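You operate a simulated robot arm through the tools that you are given. There is no shell and no other tool.

You run a simulated robot arm. Do the job below in one go: nothing can be reset, and whatever is moved stays where it is left.

JOB
Switch the printer on, print two copies and switch it off again.
Fine: wait for READY; set the count with the more button, press print once; the sheets stay in the output tray.

It is judged by the outcome, as a careful person would: the job done as asked, and still so three seconds after it is handed in. It fails if anything else is knocked over, pushed out of place, dropped, spilled or broken. Flat cloth is picked up by pressing the open fingertips on it (5 to 10 N) and closing them slowly along it; thin cloth reads only 2 to 8 mm in the jaws.

ROBOT AND FRAMES
A 7-joint arm with a two-finger parallel gripper, fixed in place. Base frame: the origin is on the floor under the middle of its stand, x ahead of it, y to its left, z up. Lengths are in m, angles in degrees, forces in N, time in s.
It reaches about 1.147 m from its shoulder. Its first joint turns from -166.0 to 166.0 degrees. Payload 3.43 kg.
The TCP is the grasp point between the finger pads, 0.03 m short of the fingertips. In the tool frame z runs along the fingers and y along their closing line. Largest opening 0.094 m; finger width 0.028, thickness 0.01; the body of the gripper, 0.05 by 0.096 m, starts 0.055 m behind the TCP.
Orientation is that of the tool frame in the base frame, as a unit quaternion [x, y, z, w]. With the fingers straight down and closing along the base's y, the tool's x points along the base's -x, its y along +y and its z along -z.

CONTROLS
- The arm moves only by the tool nudge_tool. Its argument "plan" is a list that holds one entry, the list of rows, each a list of 7 numbers: the turn, a rotation vector about the tool's x, y, z in rad, then the shift along the tool's x, y, z in mm, then the opening in per cent of the stroke, from 0 (shut) to 100 (fully open). In form: [[[wx, wy, wz, dx, dy, dz, grip], ...]]. A call has 1 to 20 rows; each row shifts and turns the commanded pose from where the row before left it, along the tool's axes as they then stand. Rows are played at 5 a second. More than 0.05 m and 8.6 degrees between two rows, or a gripper value outside its range, and nothing of the call is played. A pose out of reach is approached as far as the arm can. The call stops where the force on the tool passes 40 N (or 10 N more than at its start, if that is more) or the arm is blocked; 0.2 s more then pass. The fingers move at their own pace (about 0.045 m/s each) and stop on an object; they squeeze with about 39 N. The grip force told is the motor's: it shows also when the fingers shut on nothing. Time passes only in rows, and 0.2 s behind the last, so rows that do not move let the fingers close. The reply holds the time, the measured pose of the TCP, the force on the tool along the base axes, the opening and the grip force, in the units named above and with some noise, with the torque about the TCP (base axes, N m) and any sound that the robot's microphone picked up, and new pictures: "show" is both (left out), scene, wrist or none.
- Cameras (640 x 400 px; columns grow to the right, rows downward): "scene" is fixed at [0.2269, -0.6445, 1.5978]; the picture's right is [0.87, -0.49, 0.00], its down [-0.23, -0.40, -0.89] and it looks along [0.44, 0.77, -0.46] (base axes); focal length 320 px, centre (320, 200). "wrist" rides on the gripper at [0.076, 0.014, -0.103] in the tool frame; the picture's right is [-0.18, 0.98, 0.00], its down [-0.75, -0.14, -0.64] and it looks along [-0.63, -0.12, 0.77] (tool axes); focal length 243 px, centre (320, 200). There is no depth. A picture from a camera that has moved, and an enlarged one, comes with that camera's place and axes in the base frame and with its lens. The place of the scene camera against the robot may be out by one fixed shift of up to 0.012 m in any direction.
- close_up(camera, box): a new picture of the part [left, top, right, bottom] of that camera's present view, enlarged. The clock stands still meanwhile.
- job_done(): hands the job in; it is judged then, once.

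Nothing tells you positions but the pictures and the camera data. Unless the task says otherwise, let go and move clear before handing in.

The tools are called as name(argument=value, ...) on one line, values as JSON. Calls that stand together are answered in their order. nudge_tool: Moves the arm, as the interface text tells. Its arguments: {"type":"object","properties":{"plan":{"type":"array","items":{"type":"array","items":{"type":"array","items":{"type":"number"}}}},"show":{"type":"string","enum":["both","scene","wrist","none"]}},"required":["plan"]} The other tools are called the same way: close_up (camera, box) takes an enlarged picture of a part of a camera's view; job_done () hands the job in.

At the start:

```text
time_s: 0.0
tcp_pos: [0.5935, 0.3047, 1.3304]
tcp_rot: [-0.001, 1.0, 0.0, 0.0]
ft_force: [0.4, -0.7, 0.6]
torque: [0.0, -0.05, -0.01]
width: 0.0939
gripper_force: 0.0
```

scene: 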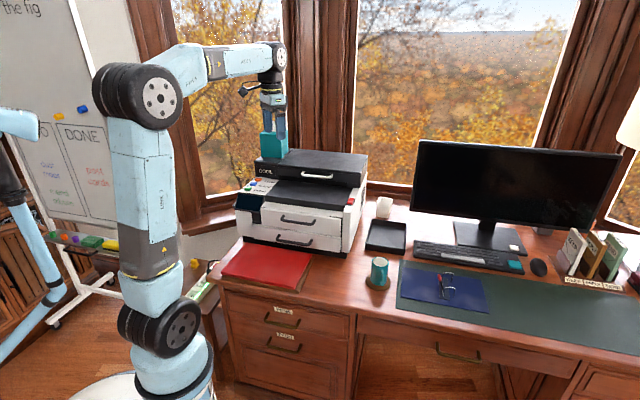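
wrist: 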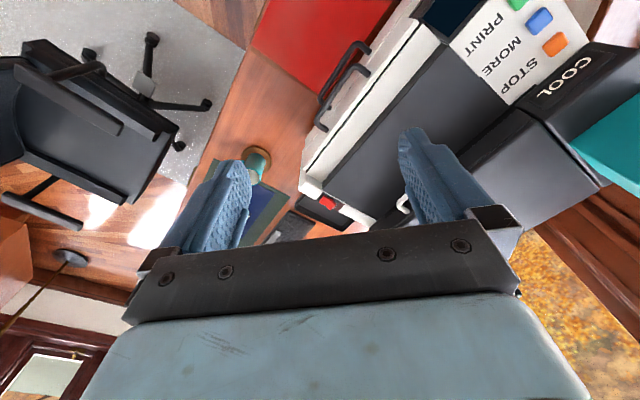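

I see a printer on the desk's left with a panel of buttons (PRINT, MORE, STOP) and a red switch on its right front corner. First I take enlarged pictures to find the switch, display and buttons.

close_up(camera="scene", box=[220, 130, 380, 270])

close_up(camera="wrist", box=[280, 0, 640, 240])

close_up(camera="scene", box=[230, 165, 310, 215])

close_up(camera="scene", box=[320, 170, 380, 210])

```text
2.86 times, centred on (300, 200) of scene
camera zoom: at [0.2269, -0.6445, 1.5978], right [0.87, -0.49, 0.0], down [-0.23, -0.4, -0.89], along [0.44, 0.77, -0.46], focal length 913 px, centre (377, 200)
```

zoom: 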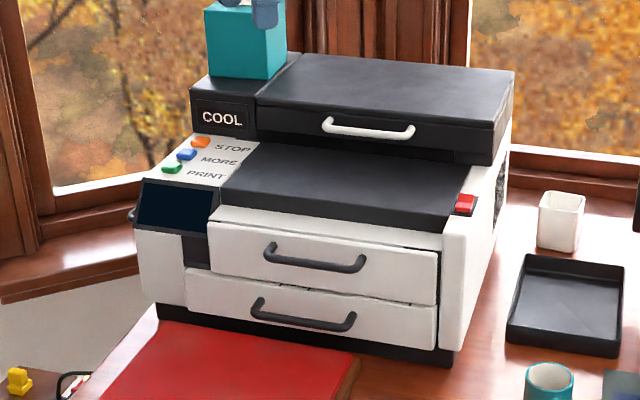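

```text
1.67 times, centred on (460, 120) of wrist
camera zoom: at [0.5185, 0.3197, 1.4334], right [0.18, 0.98, 0.0], down [0.75, -0.14, 0.64], along [0.63, -0.12, -0.77], focal length 404 px, centre (87, 333)
```

zoom: 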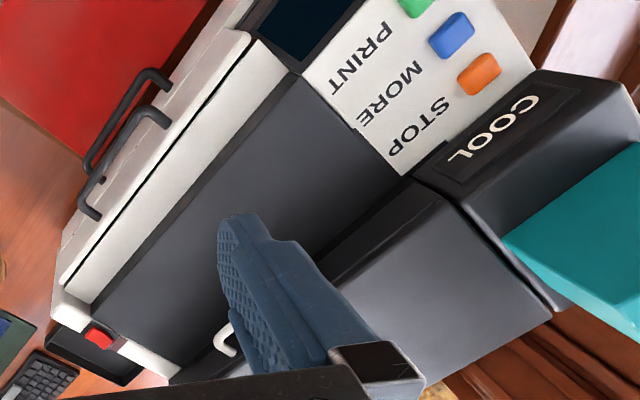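

```text
8.00 times, centred on (270, 190) of scene
camera zoom: at [0.2269, -0.6445, 1.5978], right [0.87, -0.49, 0.0], down [-0.23, -0.4, -0.89], along [0.44, 0.77, -0.46], focal length 2557 px, centre (720, 280)
```

zoom: 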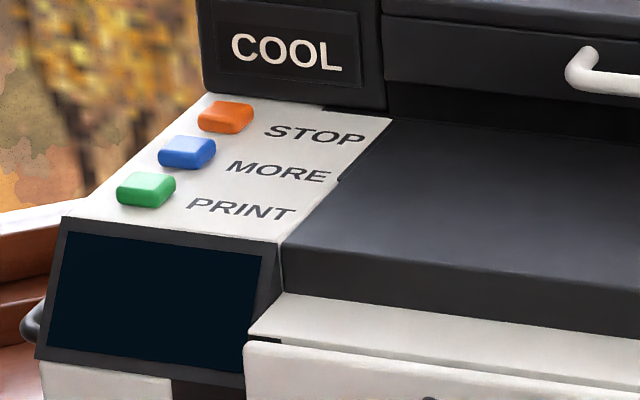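

```text
10.00 times, centred on (350, 190) of scene
camera zoom: at [0.2269, -0.6445, 1.5978], right [0.87, -0.49, 0.0], down [-0.23, -0.4, -0.89], along [0.44, 0.77, -0.46], focal length 3196 px, centre (20, 300)
```

zoom: 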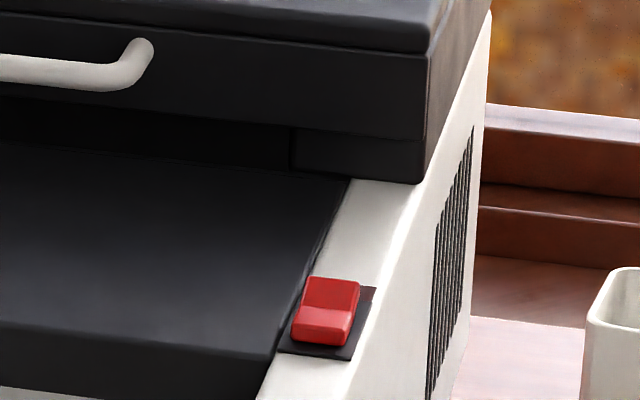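

The red rocker switch looks to be at about (0.88, 0.27, 1.00), and the green, blue and orange buttons at about (0.57–0.63, 0.58–0.65, 1.01); a teal box stands on the printer near the gripper. I turn the tool to line up with the printer, shut the fingers and move above the switch for a closer look.

nudge_tool(plan=[[[0, 0, -0.1344, 0, 0, 0, 0], [0, 0, -0.1344, 0, 0, 0, 0], [0, 0, -0.1344, 0, 0, 0, 0], [0, 0, -0.1344, 0, 0, 0, 0], [0, 0, -0.1344, 0, 0, 0, 0], [0, 0, 0, -22.9, -30, 18.6, 0], [0, 0, 0, -22.9, -30, 18.6, 0], [0, 0, 0, -22.9, -30, 18.6, 0], [0, 0, 0, -22.9, -30, 18.6, 0], [0, 0, 0, -22.9, -30, 18.6, 0], [0, 0, 0, -22.9, -30, 18.6, 0], [0, 0, 0, -22.9, -30, 18.6, 0], [0, 0, 0, 0, 0, 0, 0]]], show="both")

```text
time_s: 2.8
tcp_pos: [0.8503, 0.2421, 1.1979]
tcp_rot: [-0.331, 0.944, 0.0, -0.001]
ft_force: [1.0, -0.7, 0.6]
torque: [0.0, 0.04, 0.01]
width: 0.0
gripper_force: 33.0
camera wrist: at [0.7835, 0.2054, 1.302], right [-0.47, 0.88, 0.0], down [0.68, 0.36, 0.64], along [0.57, 0.3, -0.77], focal length 243 px, centre (320, 200)
```

scene: 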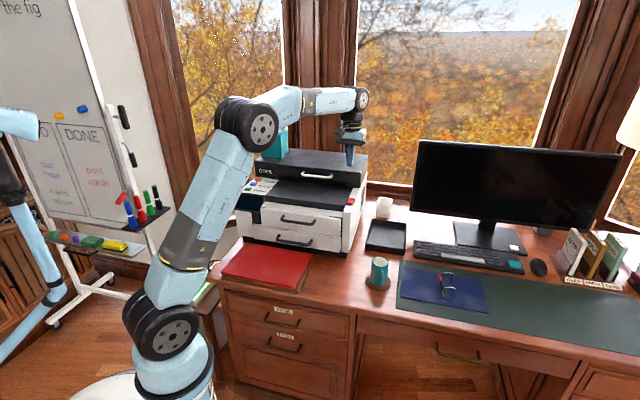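
wrist: 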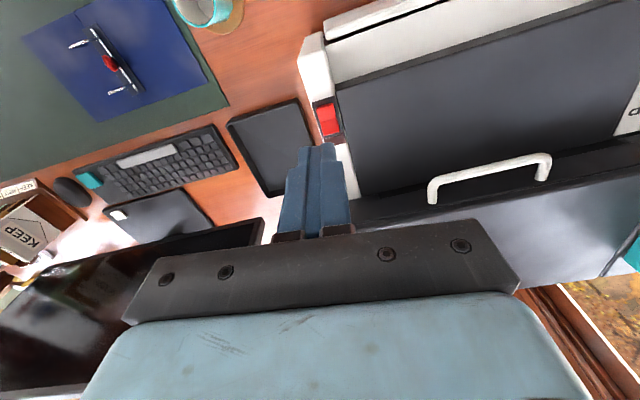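

close_up(camera="wrist", box=[290, 80, 370, 130])

close_up(camera="scene", box=[310, 130, 390, 230])

```text
8.00 times, centred on (330, 105) of wrist
camera zoom: at [0.7835, 0.2054, 1.302], right [-0.47, 0.88, 0.0], down [0.68, 0.36, 0.64], along [0.57, 0.3, -0.77], focal length 1941 px, centre (240, 960)
```

zoom: 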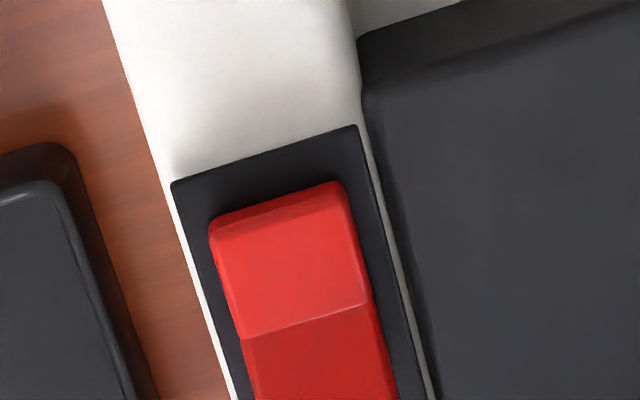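

```text
4.00 times, centred on (350, 180) of scene
camera zoom: at [0.2269, -0.6445, 1.5978], right [0.87, -0.49, 0.0], down [-0.23, -0.4, -0.89], along [0.44, 0.77, -0.46], focal length 1278 px, centre (200, 280)
```

zoom: 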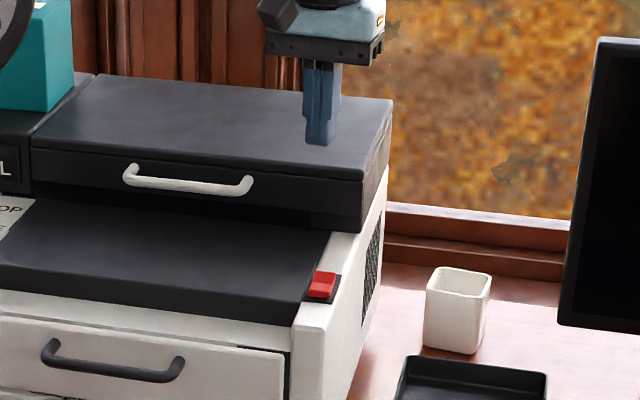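

The rocker switch's ridge is near (0.884, 0.271, 1.00). I go lower, still in front of the lid and above the switch, to see which half is raised.

nudge_tool(plan=[[[0, 0, 0, 0, 0, 30, 0], [0, 0, 0, 0, 0, 30, 0], [0, 0, 0, 0, 0, 20, 0], [0, 0, 0, 0, 0, 0, 0]]], show="wrist")

close_up(camera="wrist", box=[280, 60, 440, 160])

close_up(camera="scene", box=[320, 150, 384, 214])

```text
time_s: 3.8
tcp_pos: [0.8504, 0.241, 1.1197]
tcp_rot: [-0.33, 0.944, 0.0, 0.0]
ft_force: [0.6, 0.5, -1.2]
torque: [0.01, -0.01, 0.02]
width: 0.0002
gripper_force: 32.5
camera wrist: at [0.7828, 0.2048, 1.2224], right [-0.47, 0.88, 0.0], down [0.68, 0.36, 0.64], along [0.57, 0.3, -0.77], focal length 243 px, centre (320, 200)
```

wrist: 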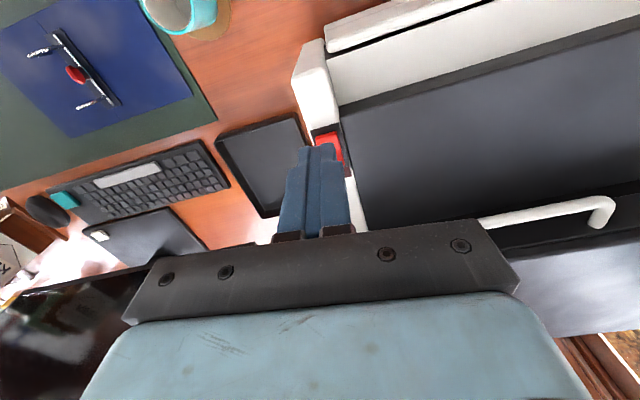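

```text
4.00 times, centred on (360, 110) of wrist
camera zoom: at [0.7828, 0.2048, 1.2224], right [-0.47, 0.88, 0.0], down [0.68, 0.36, 0.64], along [0.57, 0.3, -0.77], focal length 970 px, centre (160, 560)
```

zoom: 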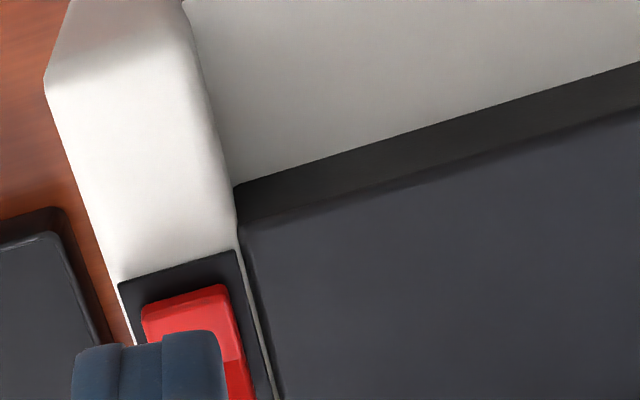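

```text
6.25 times, centred on (352, 182) of scene
camera zoom: at [0.2269, -0.6445, 1.5978], right [0.87, -0.49, 0.0], down [-0.23, -0.4, -0.89], along [0.44, 0.77, -0.46], focal length 1997 px, centre (120, 312)
```

zoom: 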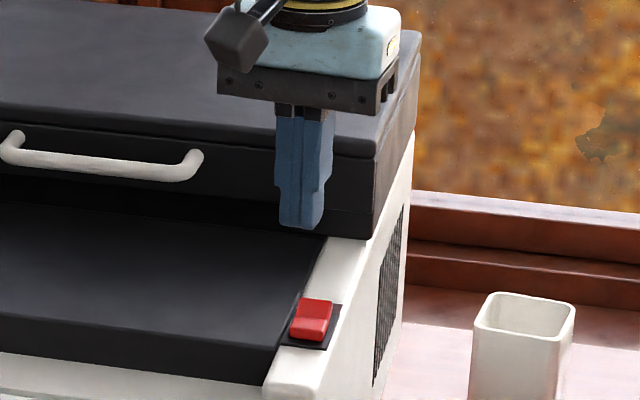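

The printer's depth direction looks closer to 45° from base x, so I turn a little more and step back so that the fingers do not hide the switch.

nudge_tool(plan=[[[0, 0, -0.11, 0, 0, 0, 0], [0, 0, 0, 35, 0, 10, 0], [0, 0, 0, 35, 0, 15, 0], [0, 0, 0, 0, 0, 15, 0], [0, 0, 0, 0, 0, 0, 0]]], show="wrist")

close_up(camera="wrist", box=[270, 80, 430, 180])

```text
time_s: 5.0
tcp_pos: [0.8, 0.1918, 1.0797]
tcp_rot: [-0.382, 0.924, -0.001, 0.0]
ft_force: [0.3, -0.3, 0.1]
torque: [-0.03, -0.01, 0.01]
width: 0.0
gripper_force: 32.7
camera wrist: at [0.7368, 0.1484, 1.1832], right [-0.56, 0.83, 0.0], down [0.63, 0.43, 0.64], along [0.53, 0.36, -0.77], focal length 243 px, centre (320, 200)
```

wrist: 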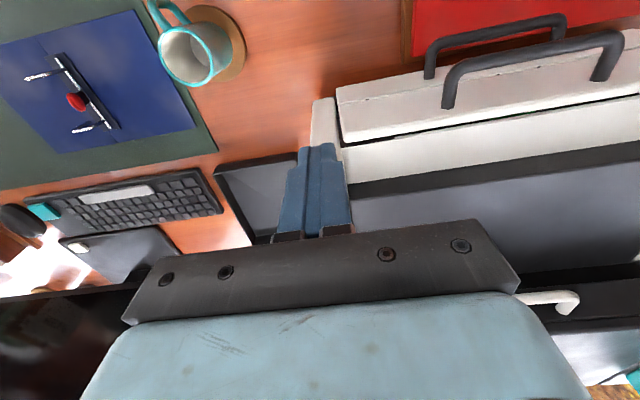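

```text
4.00 times, centred on (350, 130) of wrist
camera zoom: at [0.7368, 0.1484, 1.1832], right [-0.56, 0.83, 0.0], down [0.63, 0.43, 0.64], along [0.53, 0.36, -0.77], focal length 970 px, centre (200, 480)
```

zoom: 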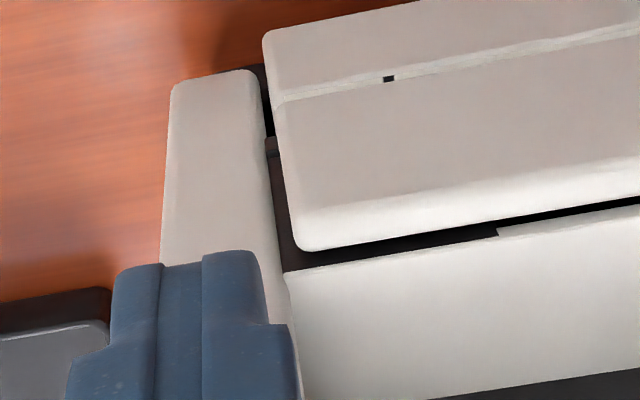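

The fingers now hide the switch, so I shift sideways along the printer to look past them.

nudge_tool(plan=[[[0, 0, 0, 0, 35, -15, 0], [0, 0, 0, 0, 35, -15, 0], [0, 0, 0, -10, 0, 0, 0], [0, 0, 0, 0, 0, 0, 0]]], show="wrist")

close_up(camera="wrist", box=[200, 100, 328, 180])

```text
time_s: 6.0
tcp_pos: [0.7572, 0.2478, 1.1094]
tcp_rot: [-0.382, 0.924, 0.0, 0.0]
ft_force: [0.1, -0.8, 1.1]
torque: [0.0, -0.02, 0.01]
width: 0.0001
gripper_force: 32.7
camera wrist: at [0.6945, 0.2054, 1.2129], right [-0.56, 0.83, 0.0], down [0.63, 0.43, 0.64], along [0.53, 0.36, -0.77], focal length 243 px, centre (320, 200)
```

wrist: 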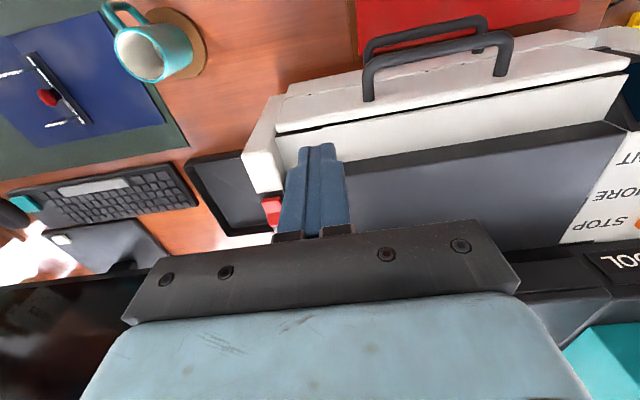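

```text
5.00 times, centred on (264, 140) of wrist
camera zoom: at [0.6945, 0.2054, 1.2129], right [-0.56, 0.83, 0.0], down [0.63, 0.43, 0.64], along [0.53, 0.36, -0.77], focal length 1213 px, centre (600, 500)
```

zoom: 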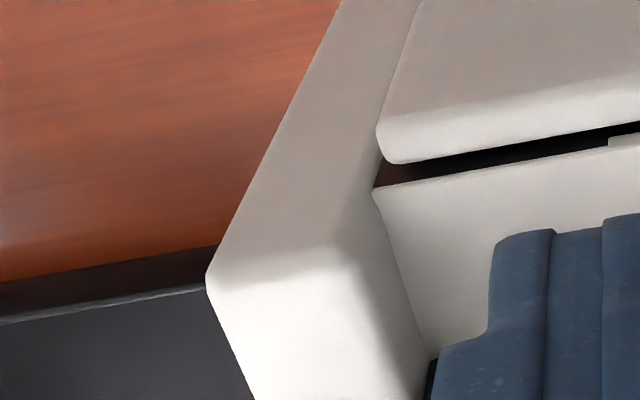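

close_up(camera="wrist", box=[240, 180, 304, 236])

close_up(camera="scene", box=[336, 184, 368, 208])

```text
7.14 times, centred on (272, 208) of wrist
camera zoom: at [0.6945, 0.2054, 1.2129], right [-0.56, 0.83, 0.0], down [0.63, 0.43, 0.64], along [0.53, 0.36, -0.77], focal length 1733 px, centre (663, 143)
```

zoom: 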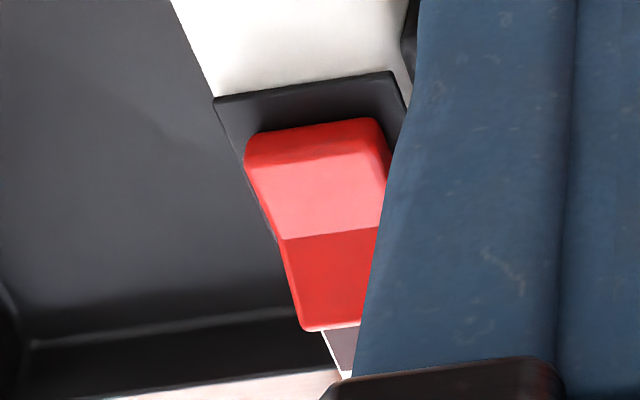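

```text
16.00 times, centred on (352, 196) of scene
camera zoom: at [0.2269, -0.6445, 1.5978], right [0.87, -0.49, 0.0], down [-0.23, -0.4, -0.89], along [0.44, 0.77, -0.46], focal length 5113 px, centre (-192, 264)
```

zoom: 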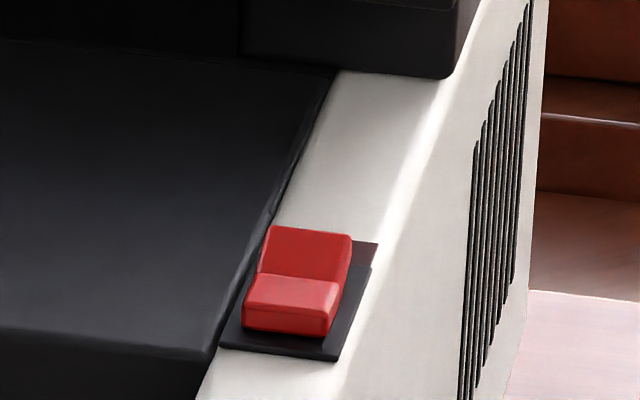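

The switch is a V-shaped rocker about 38 mm long whose back half looks raised, with its valley near (0.883, 0.270, 1.005). I move the closed fingertips over the back half, then come down carefully.

nudge_tool(plan=[[[0, 0, 0, 0, 0, -10, 0], [0, 0, 0, -30, -18.3, 0, 0], [0, 0, 0, -30, -18.3, 0, 0], [0, 0, 0, -30, -18.3, 0, 0], [0, 0, 0, -30.6, -18.2, 0, 0], [0, 0, 0, 0, 0, 30, 0], [0, 0, 0, 0, 0, 30, 0], [0, 0, 0, 0, 0, 8, 0], [0, 0, 0, 0, 0, 0, 0], [0, 0, 0, 0, 0, 0, 0]]], show="both")

close_up(camera="scene", box=[320, 160, 384, 208])

close_up(camera="wrist", box=[260, 90, 380, 180])

```text
time_s: 8.2
tcp_pos: [0.8956, 0.2836, 1.0522]
tcp_rot: [-0.381, 0.925, 0.001, 0.0]
ft_force: [-0.4, 0.7, -0.4]
torque: [0.03, 0.0, -0.01]
width: 0.0
gripper_force: 32.9
camera wrist: at [0.8322, 0.2386, 1.1552], right [-0.56, 0.83, 0.0], down [0.63, 0.43, 0.64], along [0.53, 0.36, -0.77], focal length 243 px, centre (320, 200)
```

scene: 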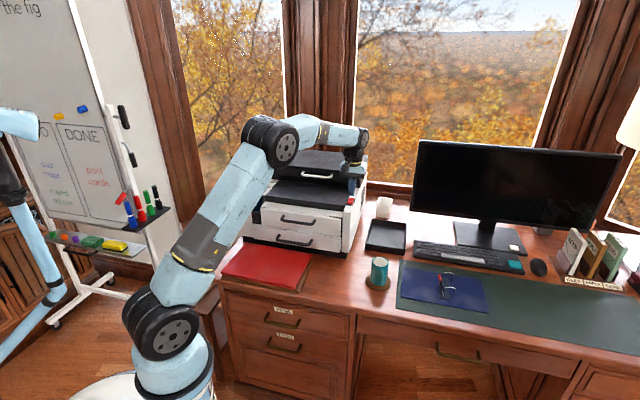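
wrist: 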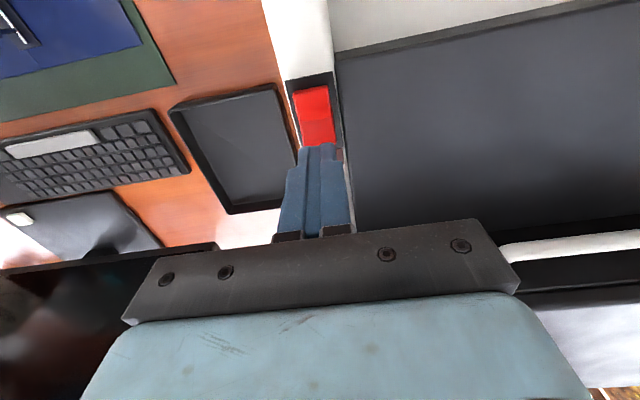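

```text
8.33 times, centred on (352, 184) of scene
camera zoom: at [0.2269, -0.6445, 1.5978], right [0.87, -0.49, 0.0], down [-0.23, -0.4, -0.89], along [0.44, 0.77, -0.46], focal length 2663 px, centre (53, 333)
```

zoom: 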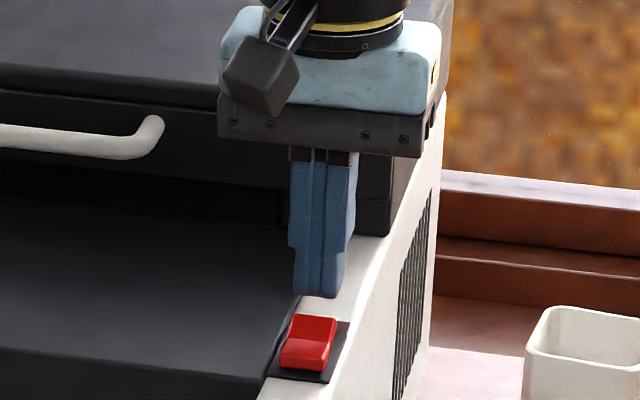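

```text
4.44 times, centred on (320, 135) of wrist
camera zoom: at [0.8322, 0.2386, 1.1552], right [-0.56, 0.83, 0.0], down [0.63, 0.43, 0.64], along [0.53, 0.36, -0.77], focal length 1078 px, centre (320, 489)
```

zoom: 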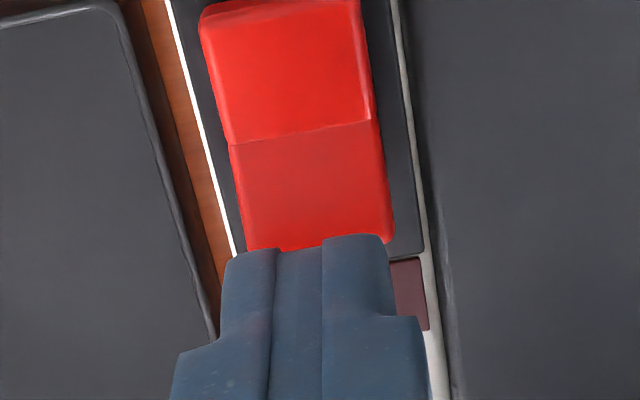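

The fingertips are centred over the back half of the rocker, about 10 mm above it. I press down in small steps while watching the force.

nudge_tool(plan=[[[0, 0, 0, 3, 0, 4, 0], [0, 0, 0, 0, 0, 3, 0], [0, 0, 0, 0, 0, 2, 0], [0, 0, 0, 0, 0, 2, 0], [0, 0, 0, 0, 0, 0, 0]]], show="wrist")

close_up(camera="scene", box=[225, 170, 385, 270])

```text
time_s: 9.4
tcp_pos: [0.8926, 0.2794, 1.0414]
tcp_rot: [-0.382, 0.924, -0.001, 0.0]
ft_force: [2.2, 2.9, 2.9]
torque: [0.1, -0.09, 0.03]
width: 0.0001
gripper_force: 33.2
camera wrist: at [0.8301, 0.2361, 1.1442], right [-0.56, 0.83, 0.0], down [0.63, 0.43, 0.64], along [0.53, 0.36, -0.77], focal length 243 px, centre (320, 200)
```

wrist: 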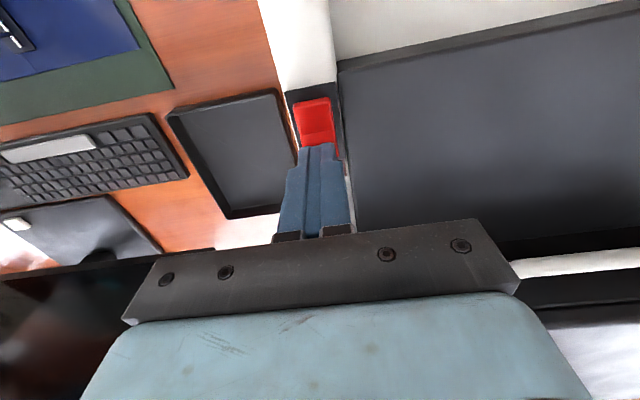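

```text
4.00 times, centred on (305, 220) of scene
camera zoom: at [0.2269, -0.6445, 1.5978], right [0.87, -0.49, 0.0], down [-0.23, -0.4, -0.89], along [0.44, 0.77, -0.46], focal length 1278 px, centre (380, 120)
```

zoom: 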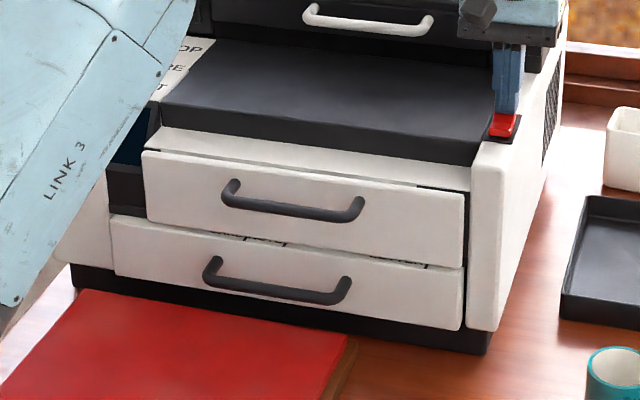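

Contact has started at about 4–5 N with the tip near z = 1.011. I press a few more millimetres.

nudge_tool(plan=[[[0, 0, 0, 0, 0, 1.5, 0], [0, 0, 0, 0, 0, 1.5, 0], [0, 0, 0, 0, 0, 0, 0]]], show="wrist")

close_up(camera="wrist", box=[260, 80, 380, 170])

```text
time_s: 10.2
tcp_pos: [0.8924, 0.2787, 1.0375]
tcp_rot: [-0.381, 0.925, 0.0, -0.002]
ft_force: [-0.3, -0.4, 0.5]
torque: [-0.01, -0.01, -0.01]
width: 0.0001
gripper_force: 33.1
camera wrist: at [0.83, 0.2359, 1.1411], right [-0.56, 0.83, 0.0], down [0.63, 0.43, 0.64], along [0.53, 0.36, -0.77], focal length 243 px, centre (320, 200)
```

wrist: 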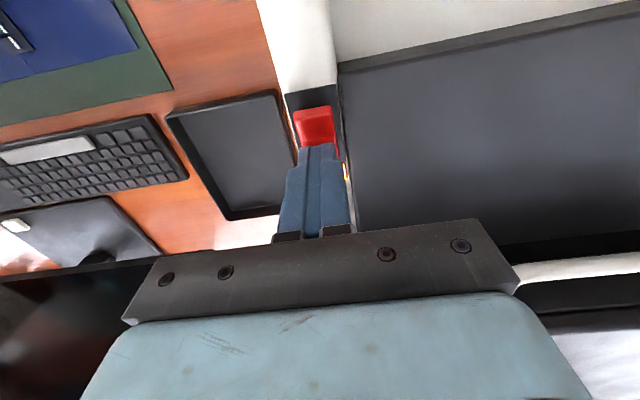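

```text
4.44 times, centred on (320, 125) of wrist
camera zoom: at [0.83, 0.2359, 1.1411], right [-0.56, 0.83, 0.0], down [0.63, 0.43, 0.64], along [0.53, 0.36, -0.77], focal length 1078 px, centre (320, 533)
```

zoom: 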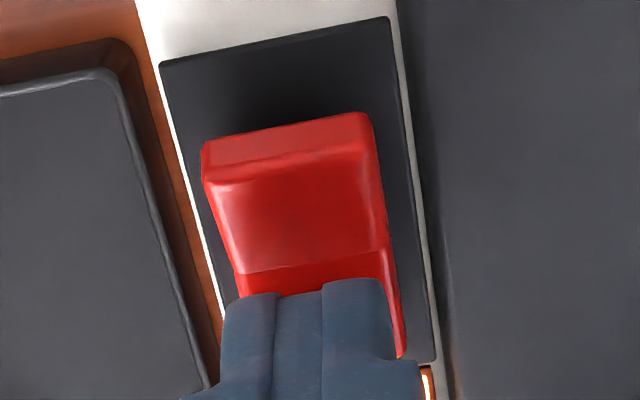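

The rocker tipped and its lamp glows orange, so the printer is powered. I lift off and move over to the button panel to read the display.

nudge_tool(plan=[[[0, 0, 0, 0, 0, -20, 0], [0, 0, 0, 0, 0, -40, 0], [0, 0, 0, 0, 0, -40, 0], [0, 0, 0, 0, 0, -30, 0], [0, 0, 0, 2.5, 40.5, -3, 0], [0, 0, 0, 2.5, 40.5, -3, 0], [0, 0, 0, 2.5, 40.5, -3, 0], [0, 0, 0, 2.5, 40.5, -3, 0], [0, 0, 0, 2.5, 40.5, -3, 0], [0, 0, 0, 2.5, 40.5, -3, 0], [0, 0, 0, 2.5, 40.5, -3, 0], [0, 0, 0, 2.5, 40.5, -3, 0], [0, 0, 0, 2.5, 40.5, -3, 0], [0, 0, 0, 2.5, 40.5, -3, 0], [0, 0, 0, 2.5, 40.5, -3, 0], [0, 0, 0, 0, 0, 0, 0]]], show="both")

close_up(camera="scene", box=[225, 160, 385, 260])

close_up(camera="wrist", box=[200, 0, 440, 150])

```text
time_s: 13.6
tcp_pos: [0.559, 0.5761, 1.2008]
tcp_rot: [-0.382, 0.924, 0.0, 0.0]
ft_force: [1.1, 0.4, 0.4]
torque: [0.0, -0.01, 0.01]
width: 0.0
gripper_force: 32.9
camera wrist: at [0.4954, 0.5322, 1.3039], right [-0.56, 0.83, 0.0], down [0.63, 0.43, 0.64], along [0.53, 0.36, -0.77], focal length 243 px, centre (320, 200)
```

scene: 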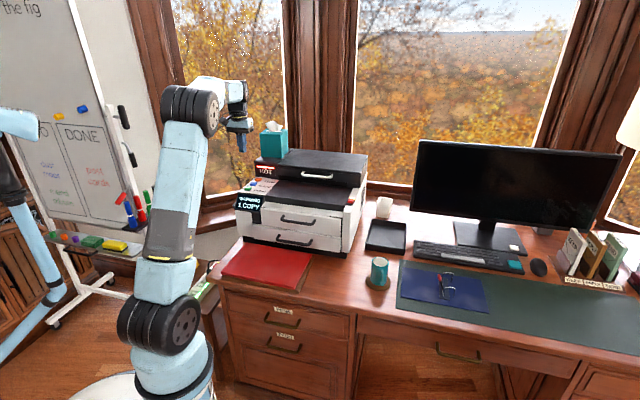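
wrist: 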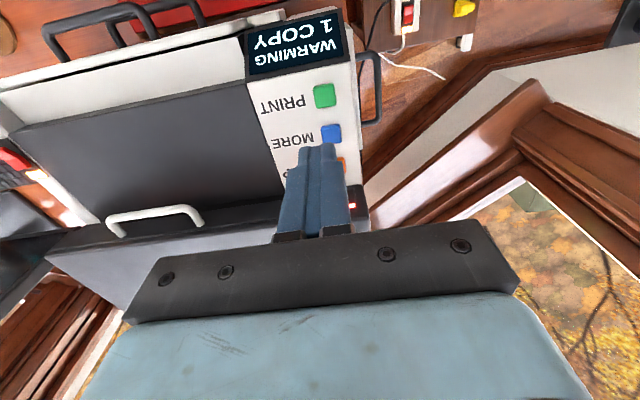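

```text
4.00 times, centred on (305, 210) of scene
camera zoom: at [0.2269, -0.6445, 1.5978], right [0.87, -0.49, 0.0], down [-0.23, -0.4, -0.89], along [0.44, 0.77, -0.46], focal length 1278 px, centre (380, 160)
```

zoom: 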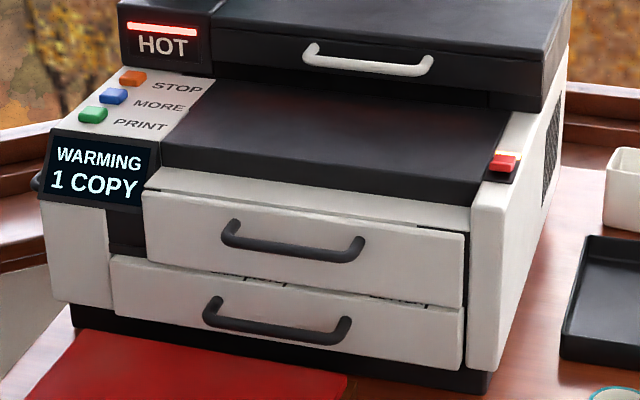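

```text
2.67 times, centred on (320, 75) of wrist
camera zoom: at [0.4954, 0.5322, 1.3039], right [-0.56, 0.83, 0.0], down [0.63, 0.43, 0.64], along [0.53, 0.36, -0.77], focal length 647 px, centre (320, 533)
```

zoom: 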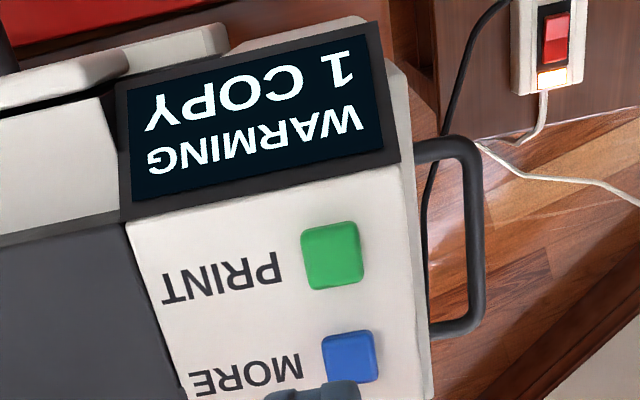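

The display reads WARMING, 1 COPY and the side lamp shows HOT. While it warms up I move over the blue MORE button at about (0.600, 0.622, 1.004), staying well above it.

nudge_tool(plan=[[[0, 0, 0, -20, 1, 0, 0], [0, 0, 0, -20, 1, 0, 0], [0, 0, 0, -21.5, 1, 0, 0], [0, 0, 0, 0, 0, 35, 0], [0, 0, 0, 0, 0, 35, 0], [0, 0, 0, 0, 0, 35, 0], [0, 0, 0, 0, 0, 15, 0], [0, 0, 0, 0, 0, 0, 0]]], show="both")

close_up(camera="scene", box=[215, 100, 375, 220])

close_up(camera="wrist", box=[220, 20, 420, 180])

```text
time_s: 15.4
tcp_pos: [0.5998, 0.6216, 1.0805]
tcp_rot: [-0.382, 0.924, 0.0, 0.0]
ft_force: [-0.1, 0.4, 0.1]
torque: [-0.02, -0.01, 0.04]
width: 0.0
gripper_force: 33.0
camera wrist: at [0.5372, 0.5779, 1.1842], right [-0.56, 0.83, 0.0], down [0.63, 0.43, 0.64], along [0.53, 0.36, -0.77], focal length 243 px, centre (320, 200)
```

scene: 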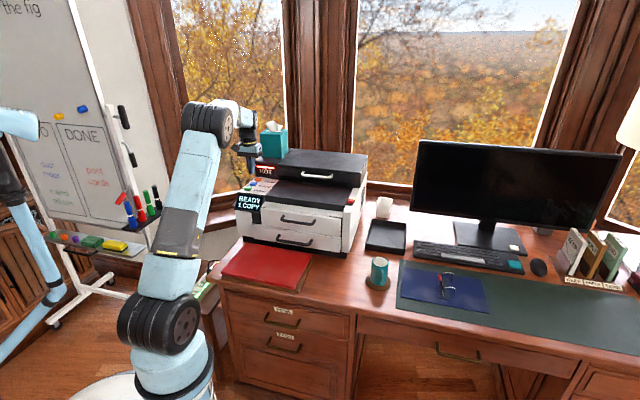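
wrist: 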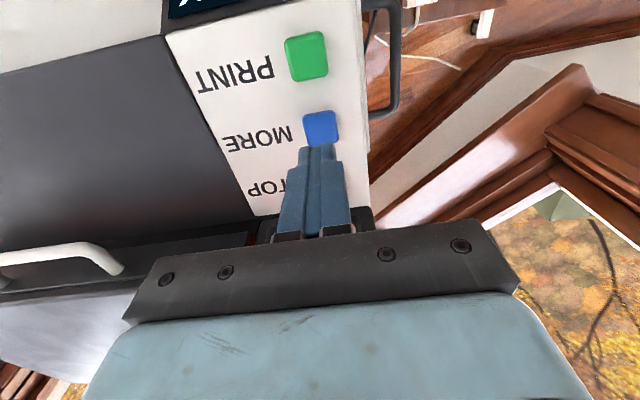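

```text
3.33 times, centred on (295, 160) of scene
camera zoom: at [0.2269, -0.6445, 1.5978], right [0.87, -0.49, 0.0], down [-0.23, -0.4, -0.89], along [0.44, 0.77, -0.46], focal length 1065 px, centre (403, 333)
```

zoom: 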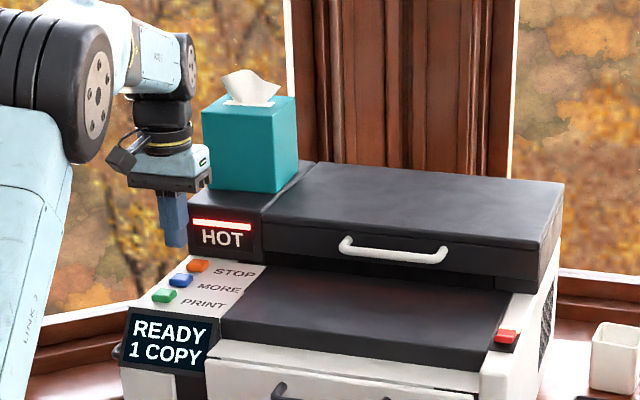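

```text
2.50 times, centred on (320, 100) of wrist
camera zoom: at [0.5372, 0.5779, 1.1842], right [-0.56, 0.83, 0.0], down [0.63, 0.43, 0.64], along [0.53, 0.36, -0.77], focal length 606 px, centre (320, 450)
```

zoom: 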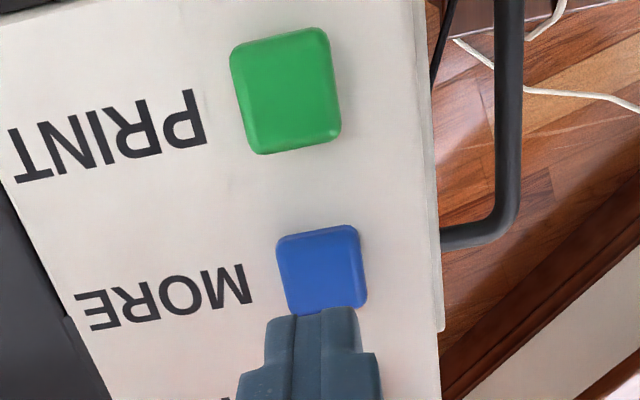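

The display now shows READY, 1 COPY, and my fingertips are straight above MORE. I lower to just above the button.

nudge_tool(plan=[[[0, 0, 0, 0, 0, 20, 0], [0, 0, 0, 0, 0, 15, 0], [0, 0, 0, 0, 0, 3, 0], [0, 0, 0, 0, 0, 2, 0], [0, 0, 0, 0, 0, 0, 0]]], show="none")

close_up(camera="scene", box=[225, 130, 305, 220])

close_up(camera="wrist", box=[260, 80, 380, 170])

```text
time_s: 16.6
tcp_pos: [0.5997, 0.6213, 1.0398]
tcp_rot: [-0.382, 0.924, 0.001, 0.0]
ft_force: [0.8, 0.2, 0.2]
torque: [0.0, 0.01, 0.01]
width: 0.0
gripper_force: 33.3
```

```text
4.44 times, centred on (265, 175) of scene
camera zoom: at [0.2269, -0.6445, 1.5978], right [0.87, -0.49, 0.0], down [-0.23, -0.4, -0.89], along [0.44, 0.77, -0.46], focal length 1420 px, centre (564, 311)
```

zoom: 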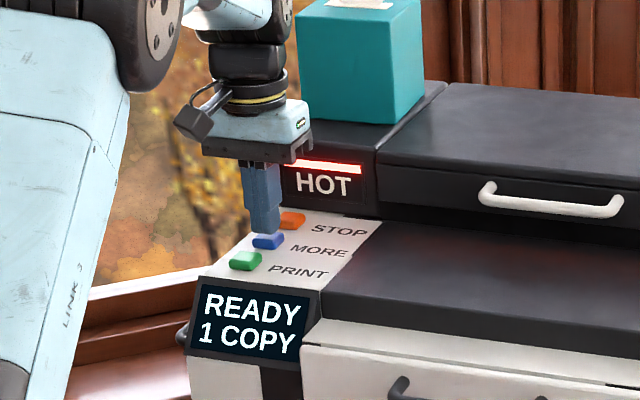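

```text
4.44 times, centred on (320, 125) of wrist
camera zoom: at [0.5372, 0.5781, 1.1442], right [-0.56, 0.83, 0.0], down [0.63, 0.43, 0.64], along [0.53, 0.36, -0.77], focal length 1078 px, centre (320, 533)
```

zoom: 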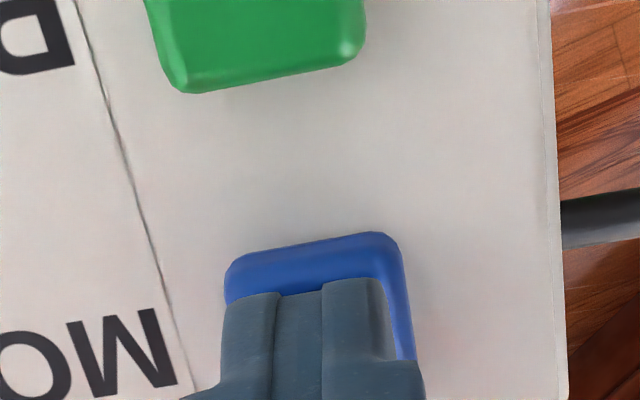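

The fingertips are centred on MORE, a few millimetres above it. I press in small steps.

nudge_tool(plan=[[[0, 0, 0, 0, 0, 1.5, 0], [0, 0, 0, 0, 0, 1.5, 0], [0, 0, 0, 0, 0, 1.5, 0], [0, 0, 0, 0, 0, 1, 0]]], show="none")

close_up(camera="scene", box=[225, 150, 305, 220])

```text
time_s: 17.6
tcp_pos: [0.6005, 0.6209, 1.036]
tcp_rot: [-0.381, 0.924, 0.0, 0.0]
ft_force: [0.3, 0.7, 1.0]
torque: [0.01, -0.03, 0.0]
width: 0.0
gripper_force: 33.1
```

```text
5.71 times, centred on (265, 185) of scene
camera zoom: at [0.2269, -0.6445, 1.5978], right [0.87, -0.49, 0.0], down [-0.23, -0.4, -0.89], along [0.44, 0.77, -0.46], focal length 1826 px, centre (634, 286)
```

zoom: 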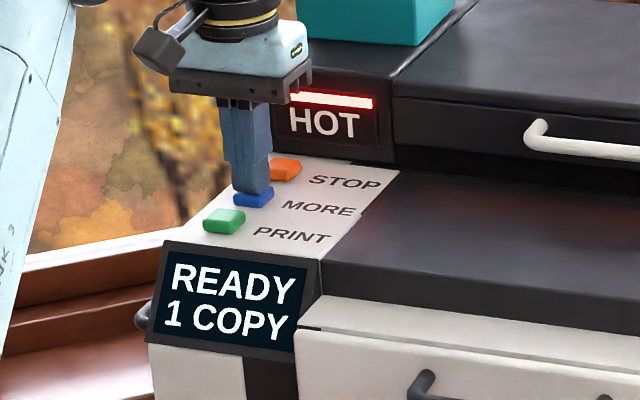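

No count change and barely any force yet, so I press a little further.

nudge_tool(plan=[[[0, 0, 0, 0, 0, 1, 0], [0, 0, 0, 0, 0, 1, 0], [0, 0, 0, 0, 0, 0, 0]]], show="none")

close_up(camera="scene", box=[225, 150, 305, 220])

```text
time_s: 18.4
tcp_pos: [0.6017, 0.6215, 1.0341]
tcp_rot: [-0.382, 0.924, 0.0, 0.0]
ft_force: [-0.7, -1.4, 2.4]
torque: [0.05, 0.03, -0.03]
width: 0.0
gripper_force: 33.2
```

```text
5.71 times, centred on (265, 185) of scene
camera zoom: at [0.2269, -0.6445, 1.5978], right [0.87, -0.49, 0.0], down [-0.23, -0.4, -0.89], along [0.44, 0.77, -0.46], focal length 1826 px, centre (634, 286)
```

zoom: 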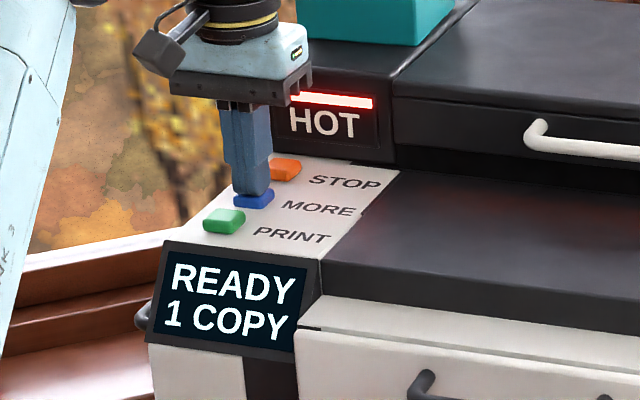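

The button is moving at about 2–3 N but the count still shows 1. I press one more step at a time.

nudge_tool(plan=[[[0, 0, 0, 0, 0, 1, 0], [0, 0, 0, 0, 0, 0, 0]]], show="none")

close_up(camera="scene", box=[225, 150, 305, 220])

```text
time_s: 19.0
tcp_pos: [0.601, 0.6213, 1.0326]
tcp_rot: [-0.381, 0.924, 0.0, 0.001]
ft_force: [-0.4, 0.8, 2.9]
torque: [-0.02, 0.04, -0.01]
width: 0.0
gripper_force: 33.0
heard: click
```

```text
5.71 times, centred on (265, 185) of scene
camera zoom: at [0.2269, -0.6445, 1.5978], right [0.87, -0.49, 0.0], down [-0.23, -0.4, -0.89], along [0.44, 0.77, -0.46], focal length 1826 px, centre (634, 286)
```

zoom: 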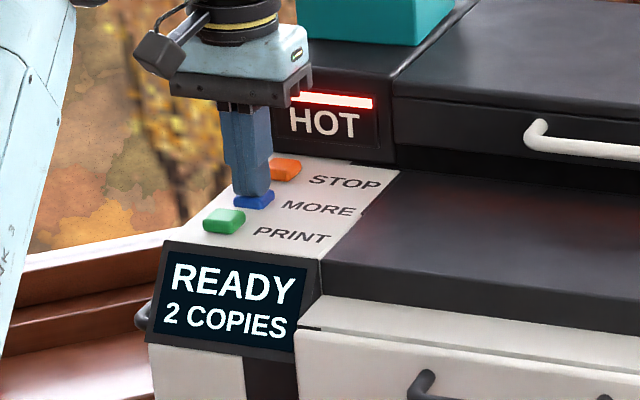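

A click was heard and the display shows READY, 2 COPIES. I lift straight off and move over the green PRINT button at about (0.566, 0.587).

nudge_tool(plan=[[[0, 0, 0, 0, 0, -15, 0], [0, 0, 0, 0, 0, -25, 0], [0, 0, 0, 24.5, 0, 0, 0], [0, 0, 0, 24.5, 0, 0, 0], [0, 0, 0, 0, 0, 15, 0], [0, 0, 0, 0, 0, 15, 0], [0, 0, 0, 0, 0, 0, 0]]], show="none")

close_up(camera="scene", box=[225, 150, 305, 220])

close_up(camera="wrist", box=[260, 80, 380, 170])

```text
time_s: 20.6
tcp_pos: [0.566, 0.5856, 1.0437]
tcp_rot: [-0.381, 0.925, 0.001, -0.002]
ft_force: [0.5, -0.1, 0.2]
torque: [-0.01, -0.03, 0.03]
width: 0.0
gripper_force: 33.2
```

```text
5.71 times, centred on (265, 185) of scene
camera zoom: at [0.2269, -0.6445, 1.5978], right [0.87, -0.49, 0.0], down [-0.23, -0.4, -0.89], along [0.44, 0.77, -0.46], focal length 1826 px, centre (634, 286)
```

zoom: 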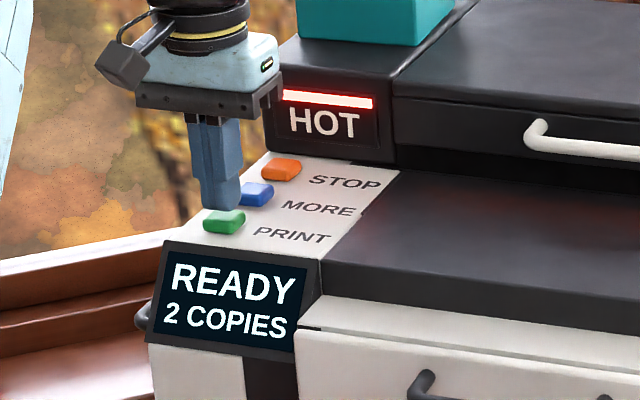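

```text
4.44 times, centred on (320, 125) of wrist
camera zoom: at [0.5029, 0.5428, 1.146], right [-0.56, 0.83, 0.0], down [0.63, 0.43, 0.64], along [0.53, 0.36, -0.77], focal length 1078 px, centre (320, 533)
```

zoom: 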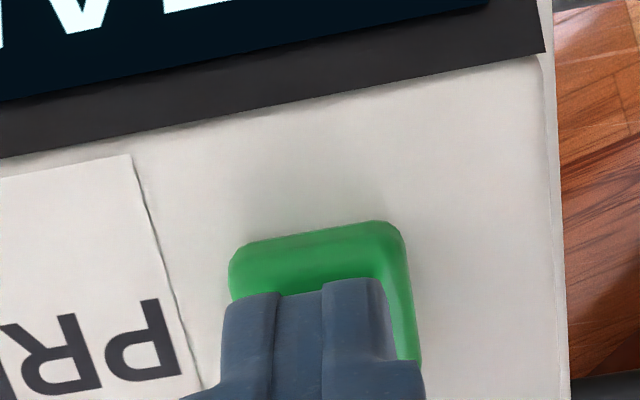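

The fingertips are centred over PRINT. I press down the same way, in small steps, until it clicks once.

nudge_tool(plan=[[[0, 0, 0, 0, 0, 3, 0], [0, 0, 0, 0, 0, 2, 0], [0, 0, 0, 0, 0, 1.5, 0], [0, 0, 0, 0, 0, 1.5, 0], [0, 0, 0, 0, 0, 0, 0]]], show="none")

close_up(camera="scene", box=[225, 150, 305, 220])

```text
time_s: 21.8
tcp_pos: [0.5655, 0.587, 1.0364]
tcp_rot: [-0.381, 0.924, 0.0, -0.001]
ft_force: [0.7, -0.6, 1.3]
torque: [-0.02, -0.01, -0.03]
width: 0.0002
gripper_force: 32.5
```

```text
5.71 times, centred on (265, 185) of scene
camera zoom: at [0.2269, -0.6445, 1.5978], right [0.87, -0.49, 0.0], down [-0.23, -0.4, -0.89], along [0.44, 0.77, -0.46], focal length 1826 px, centre (634, 286)
```

zoom: 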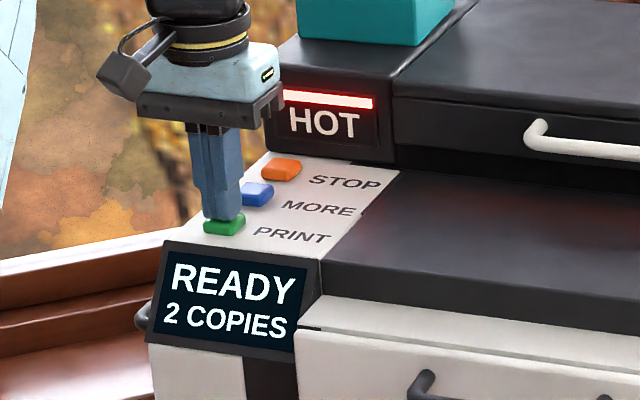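

Just in contact with the green button, no click yet. I continue in 1 mm steps.

nudge_tool(plan=[[[0, 0, 0, 0, 0, 1, 0], [0, 0, 0, 0, 0, 1, 0], [0, 0, 0, 0, 0, 0, 0]]], show="none")

close_up(camera="scene", box=[225, 150, 305, 220])

```text
time_s: 22.6
tcp_pos: [0.5655, 0.5861, 1.0336]
tcp_rot: [-0.382, 0.924, 0.001, 0.0]
ft_force: [-1.2, 0.4, 3.4]
torque: [0.0, 0.01, 0.01]
width: 0.0
gripper_force: 32.8
heard: click
```

```text
5.71 times, centred on (265, 185) of scene
camera zoom: at [0.2269, -0.6445, 1.5978], right [0.87, -0.49, 0.0], down [-0.23, -0.4, -0.89], along [0.44, 0.77, -0.46], focal length 1826 px, centre (634, 286)
```

zoom: 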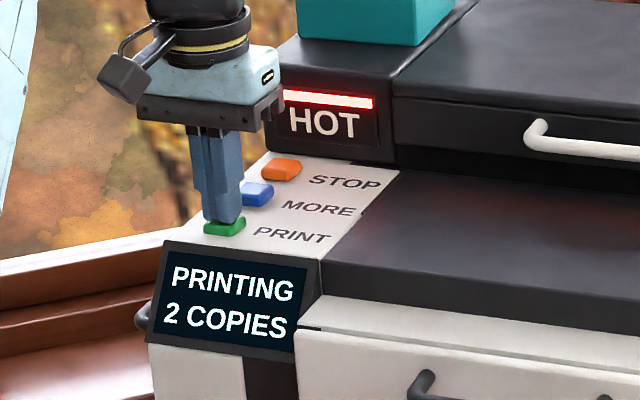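

A click, and the display says PRINTING, 2 COPIES. I lift clear of the panel and wait for the sheets to come out.

nudge_tool(plan=[[[0, 0, 0, 0, 0, -15, 0], [0, 0, 0, 0, 0, -40, 0], [0, 0, 0, 0, 0, -40, 0], [0, 0, 0, 0, 0, -40, 0], [0, 0, 0, 0, 0, 0, 0], [0, 0, 0, 0, 0, 0, 0], [0, 0, 0, 0, 0, 0, 0], [0, 0, 0, 0, 0, 0, 0]]], show="both")

close_up(camera="scene", box=[225, 140, 385, 240])

```text
time_s: 24.4
tcp_pos: [0.5655, 0.5858, 1.1677]
tcp_rot: [-0.382, 0.924, 0.0, 0.0]
ft_force: [0.3, 0.4, 0.0]
torque: [0.03, 0.01, 0.0]
width: 0.0
gripper_force: 33.0
camera wrist: at [0.503, 0.5433, 1.2708], right [-0.56, 0.83, 0.0], down [0.63, 0.43, 0.64], along [0.53, 0.36, -0.77], focal length 243 px, centre (320, 200)
```

scene: 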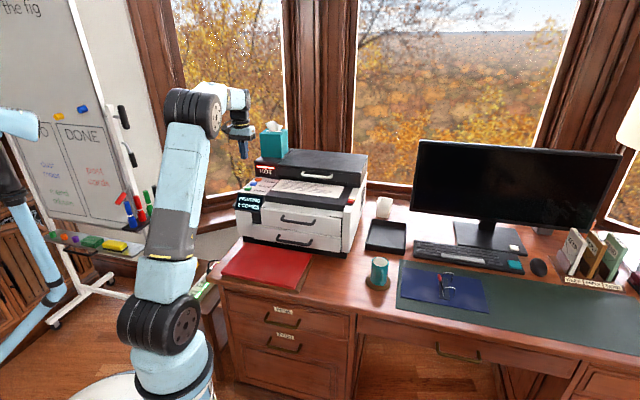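
wrist: 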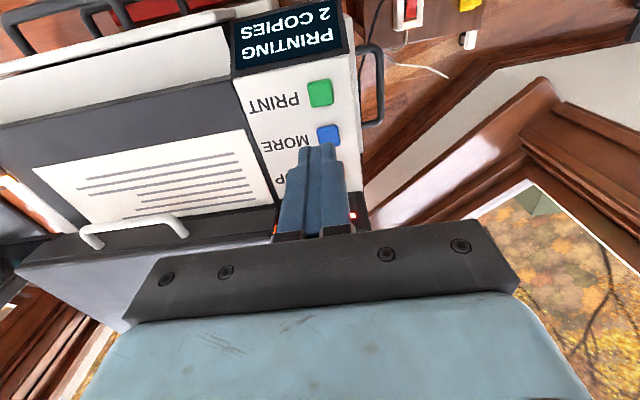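

```text
4.00 times, centred on (305, 190) of scene
camera zoom: at [0.2269, -0.6445, 1.5978], right [0.87, -0.49, 0.0], down [-0.23, -0.4, -0.89], along [0.44, 0.77, -0.46], focal length 1278 px, centre (380, 240)
```

zoom: 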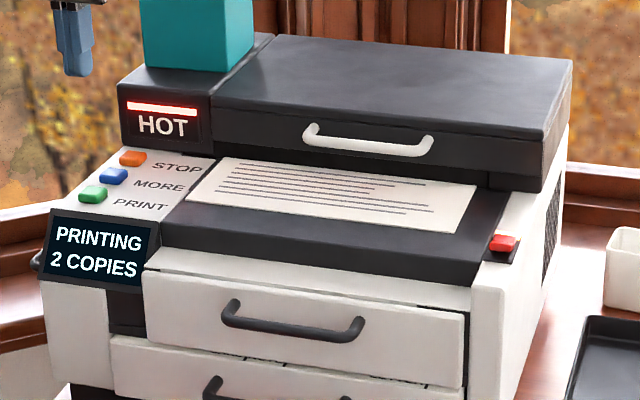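

The first sheet is out on the output tray and it is still printing. I hold still here, clear of the tray, until both sheets are out.

nudge_tool(plan=[[[0, 0, 0, 0, 0, 0, 0], [0, 0, 0, 0, 0, 0, 0], [0, 0, 0, 0, 0, 0, 0], [0, 0, 0, 0, 0, 0, 0], [0, 0, 0, 0, 0, 0, 0], [0, 0, 0, 0, 0, 0, 0], [0, 0, 0, 0, 0, 0, 0], [0, 0, 0, 0, 0, 0, 0], [0, 0, 0, 0, 0, 0, 0], [0, 0, 0, 0, 0, 0, 0]]], show="none")

close_up(camera="scene", box=[225, 140, 385, 240])

```text
time_s: 26.6
tcp_pos: [0.5654, 0.5872, 1.1678]
tcp_rot: [-0.382, 0.924, 0.0, 0.0]
ft_force: [-0.2, -0.5, 0.1]
torque: [0.0, 0.02, 0.01]
width: 0.0001
gripper_force: 33.1
```

```text
4.00 times, centred on (305, 190) of scene
camera zoom: at [0.2269, -0.6445, 1.5978], right [0.87, -0.49, 0.0], down [-0.23, -0.4, -0.89], along [0.44, 0.77, -0.46], focal length 1278 px, centre (380, 240)
```

zoom: 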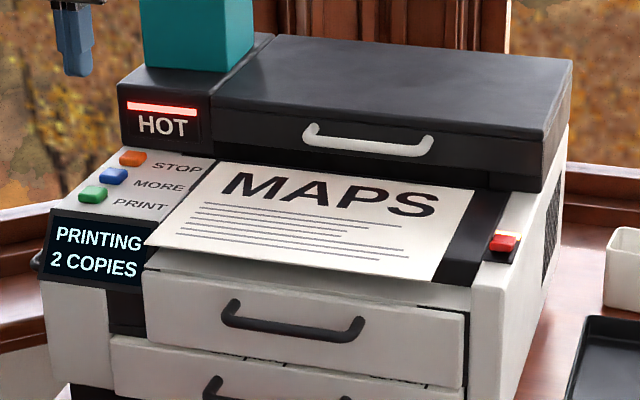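

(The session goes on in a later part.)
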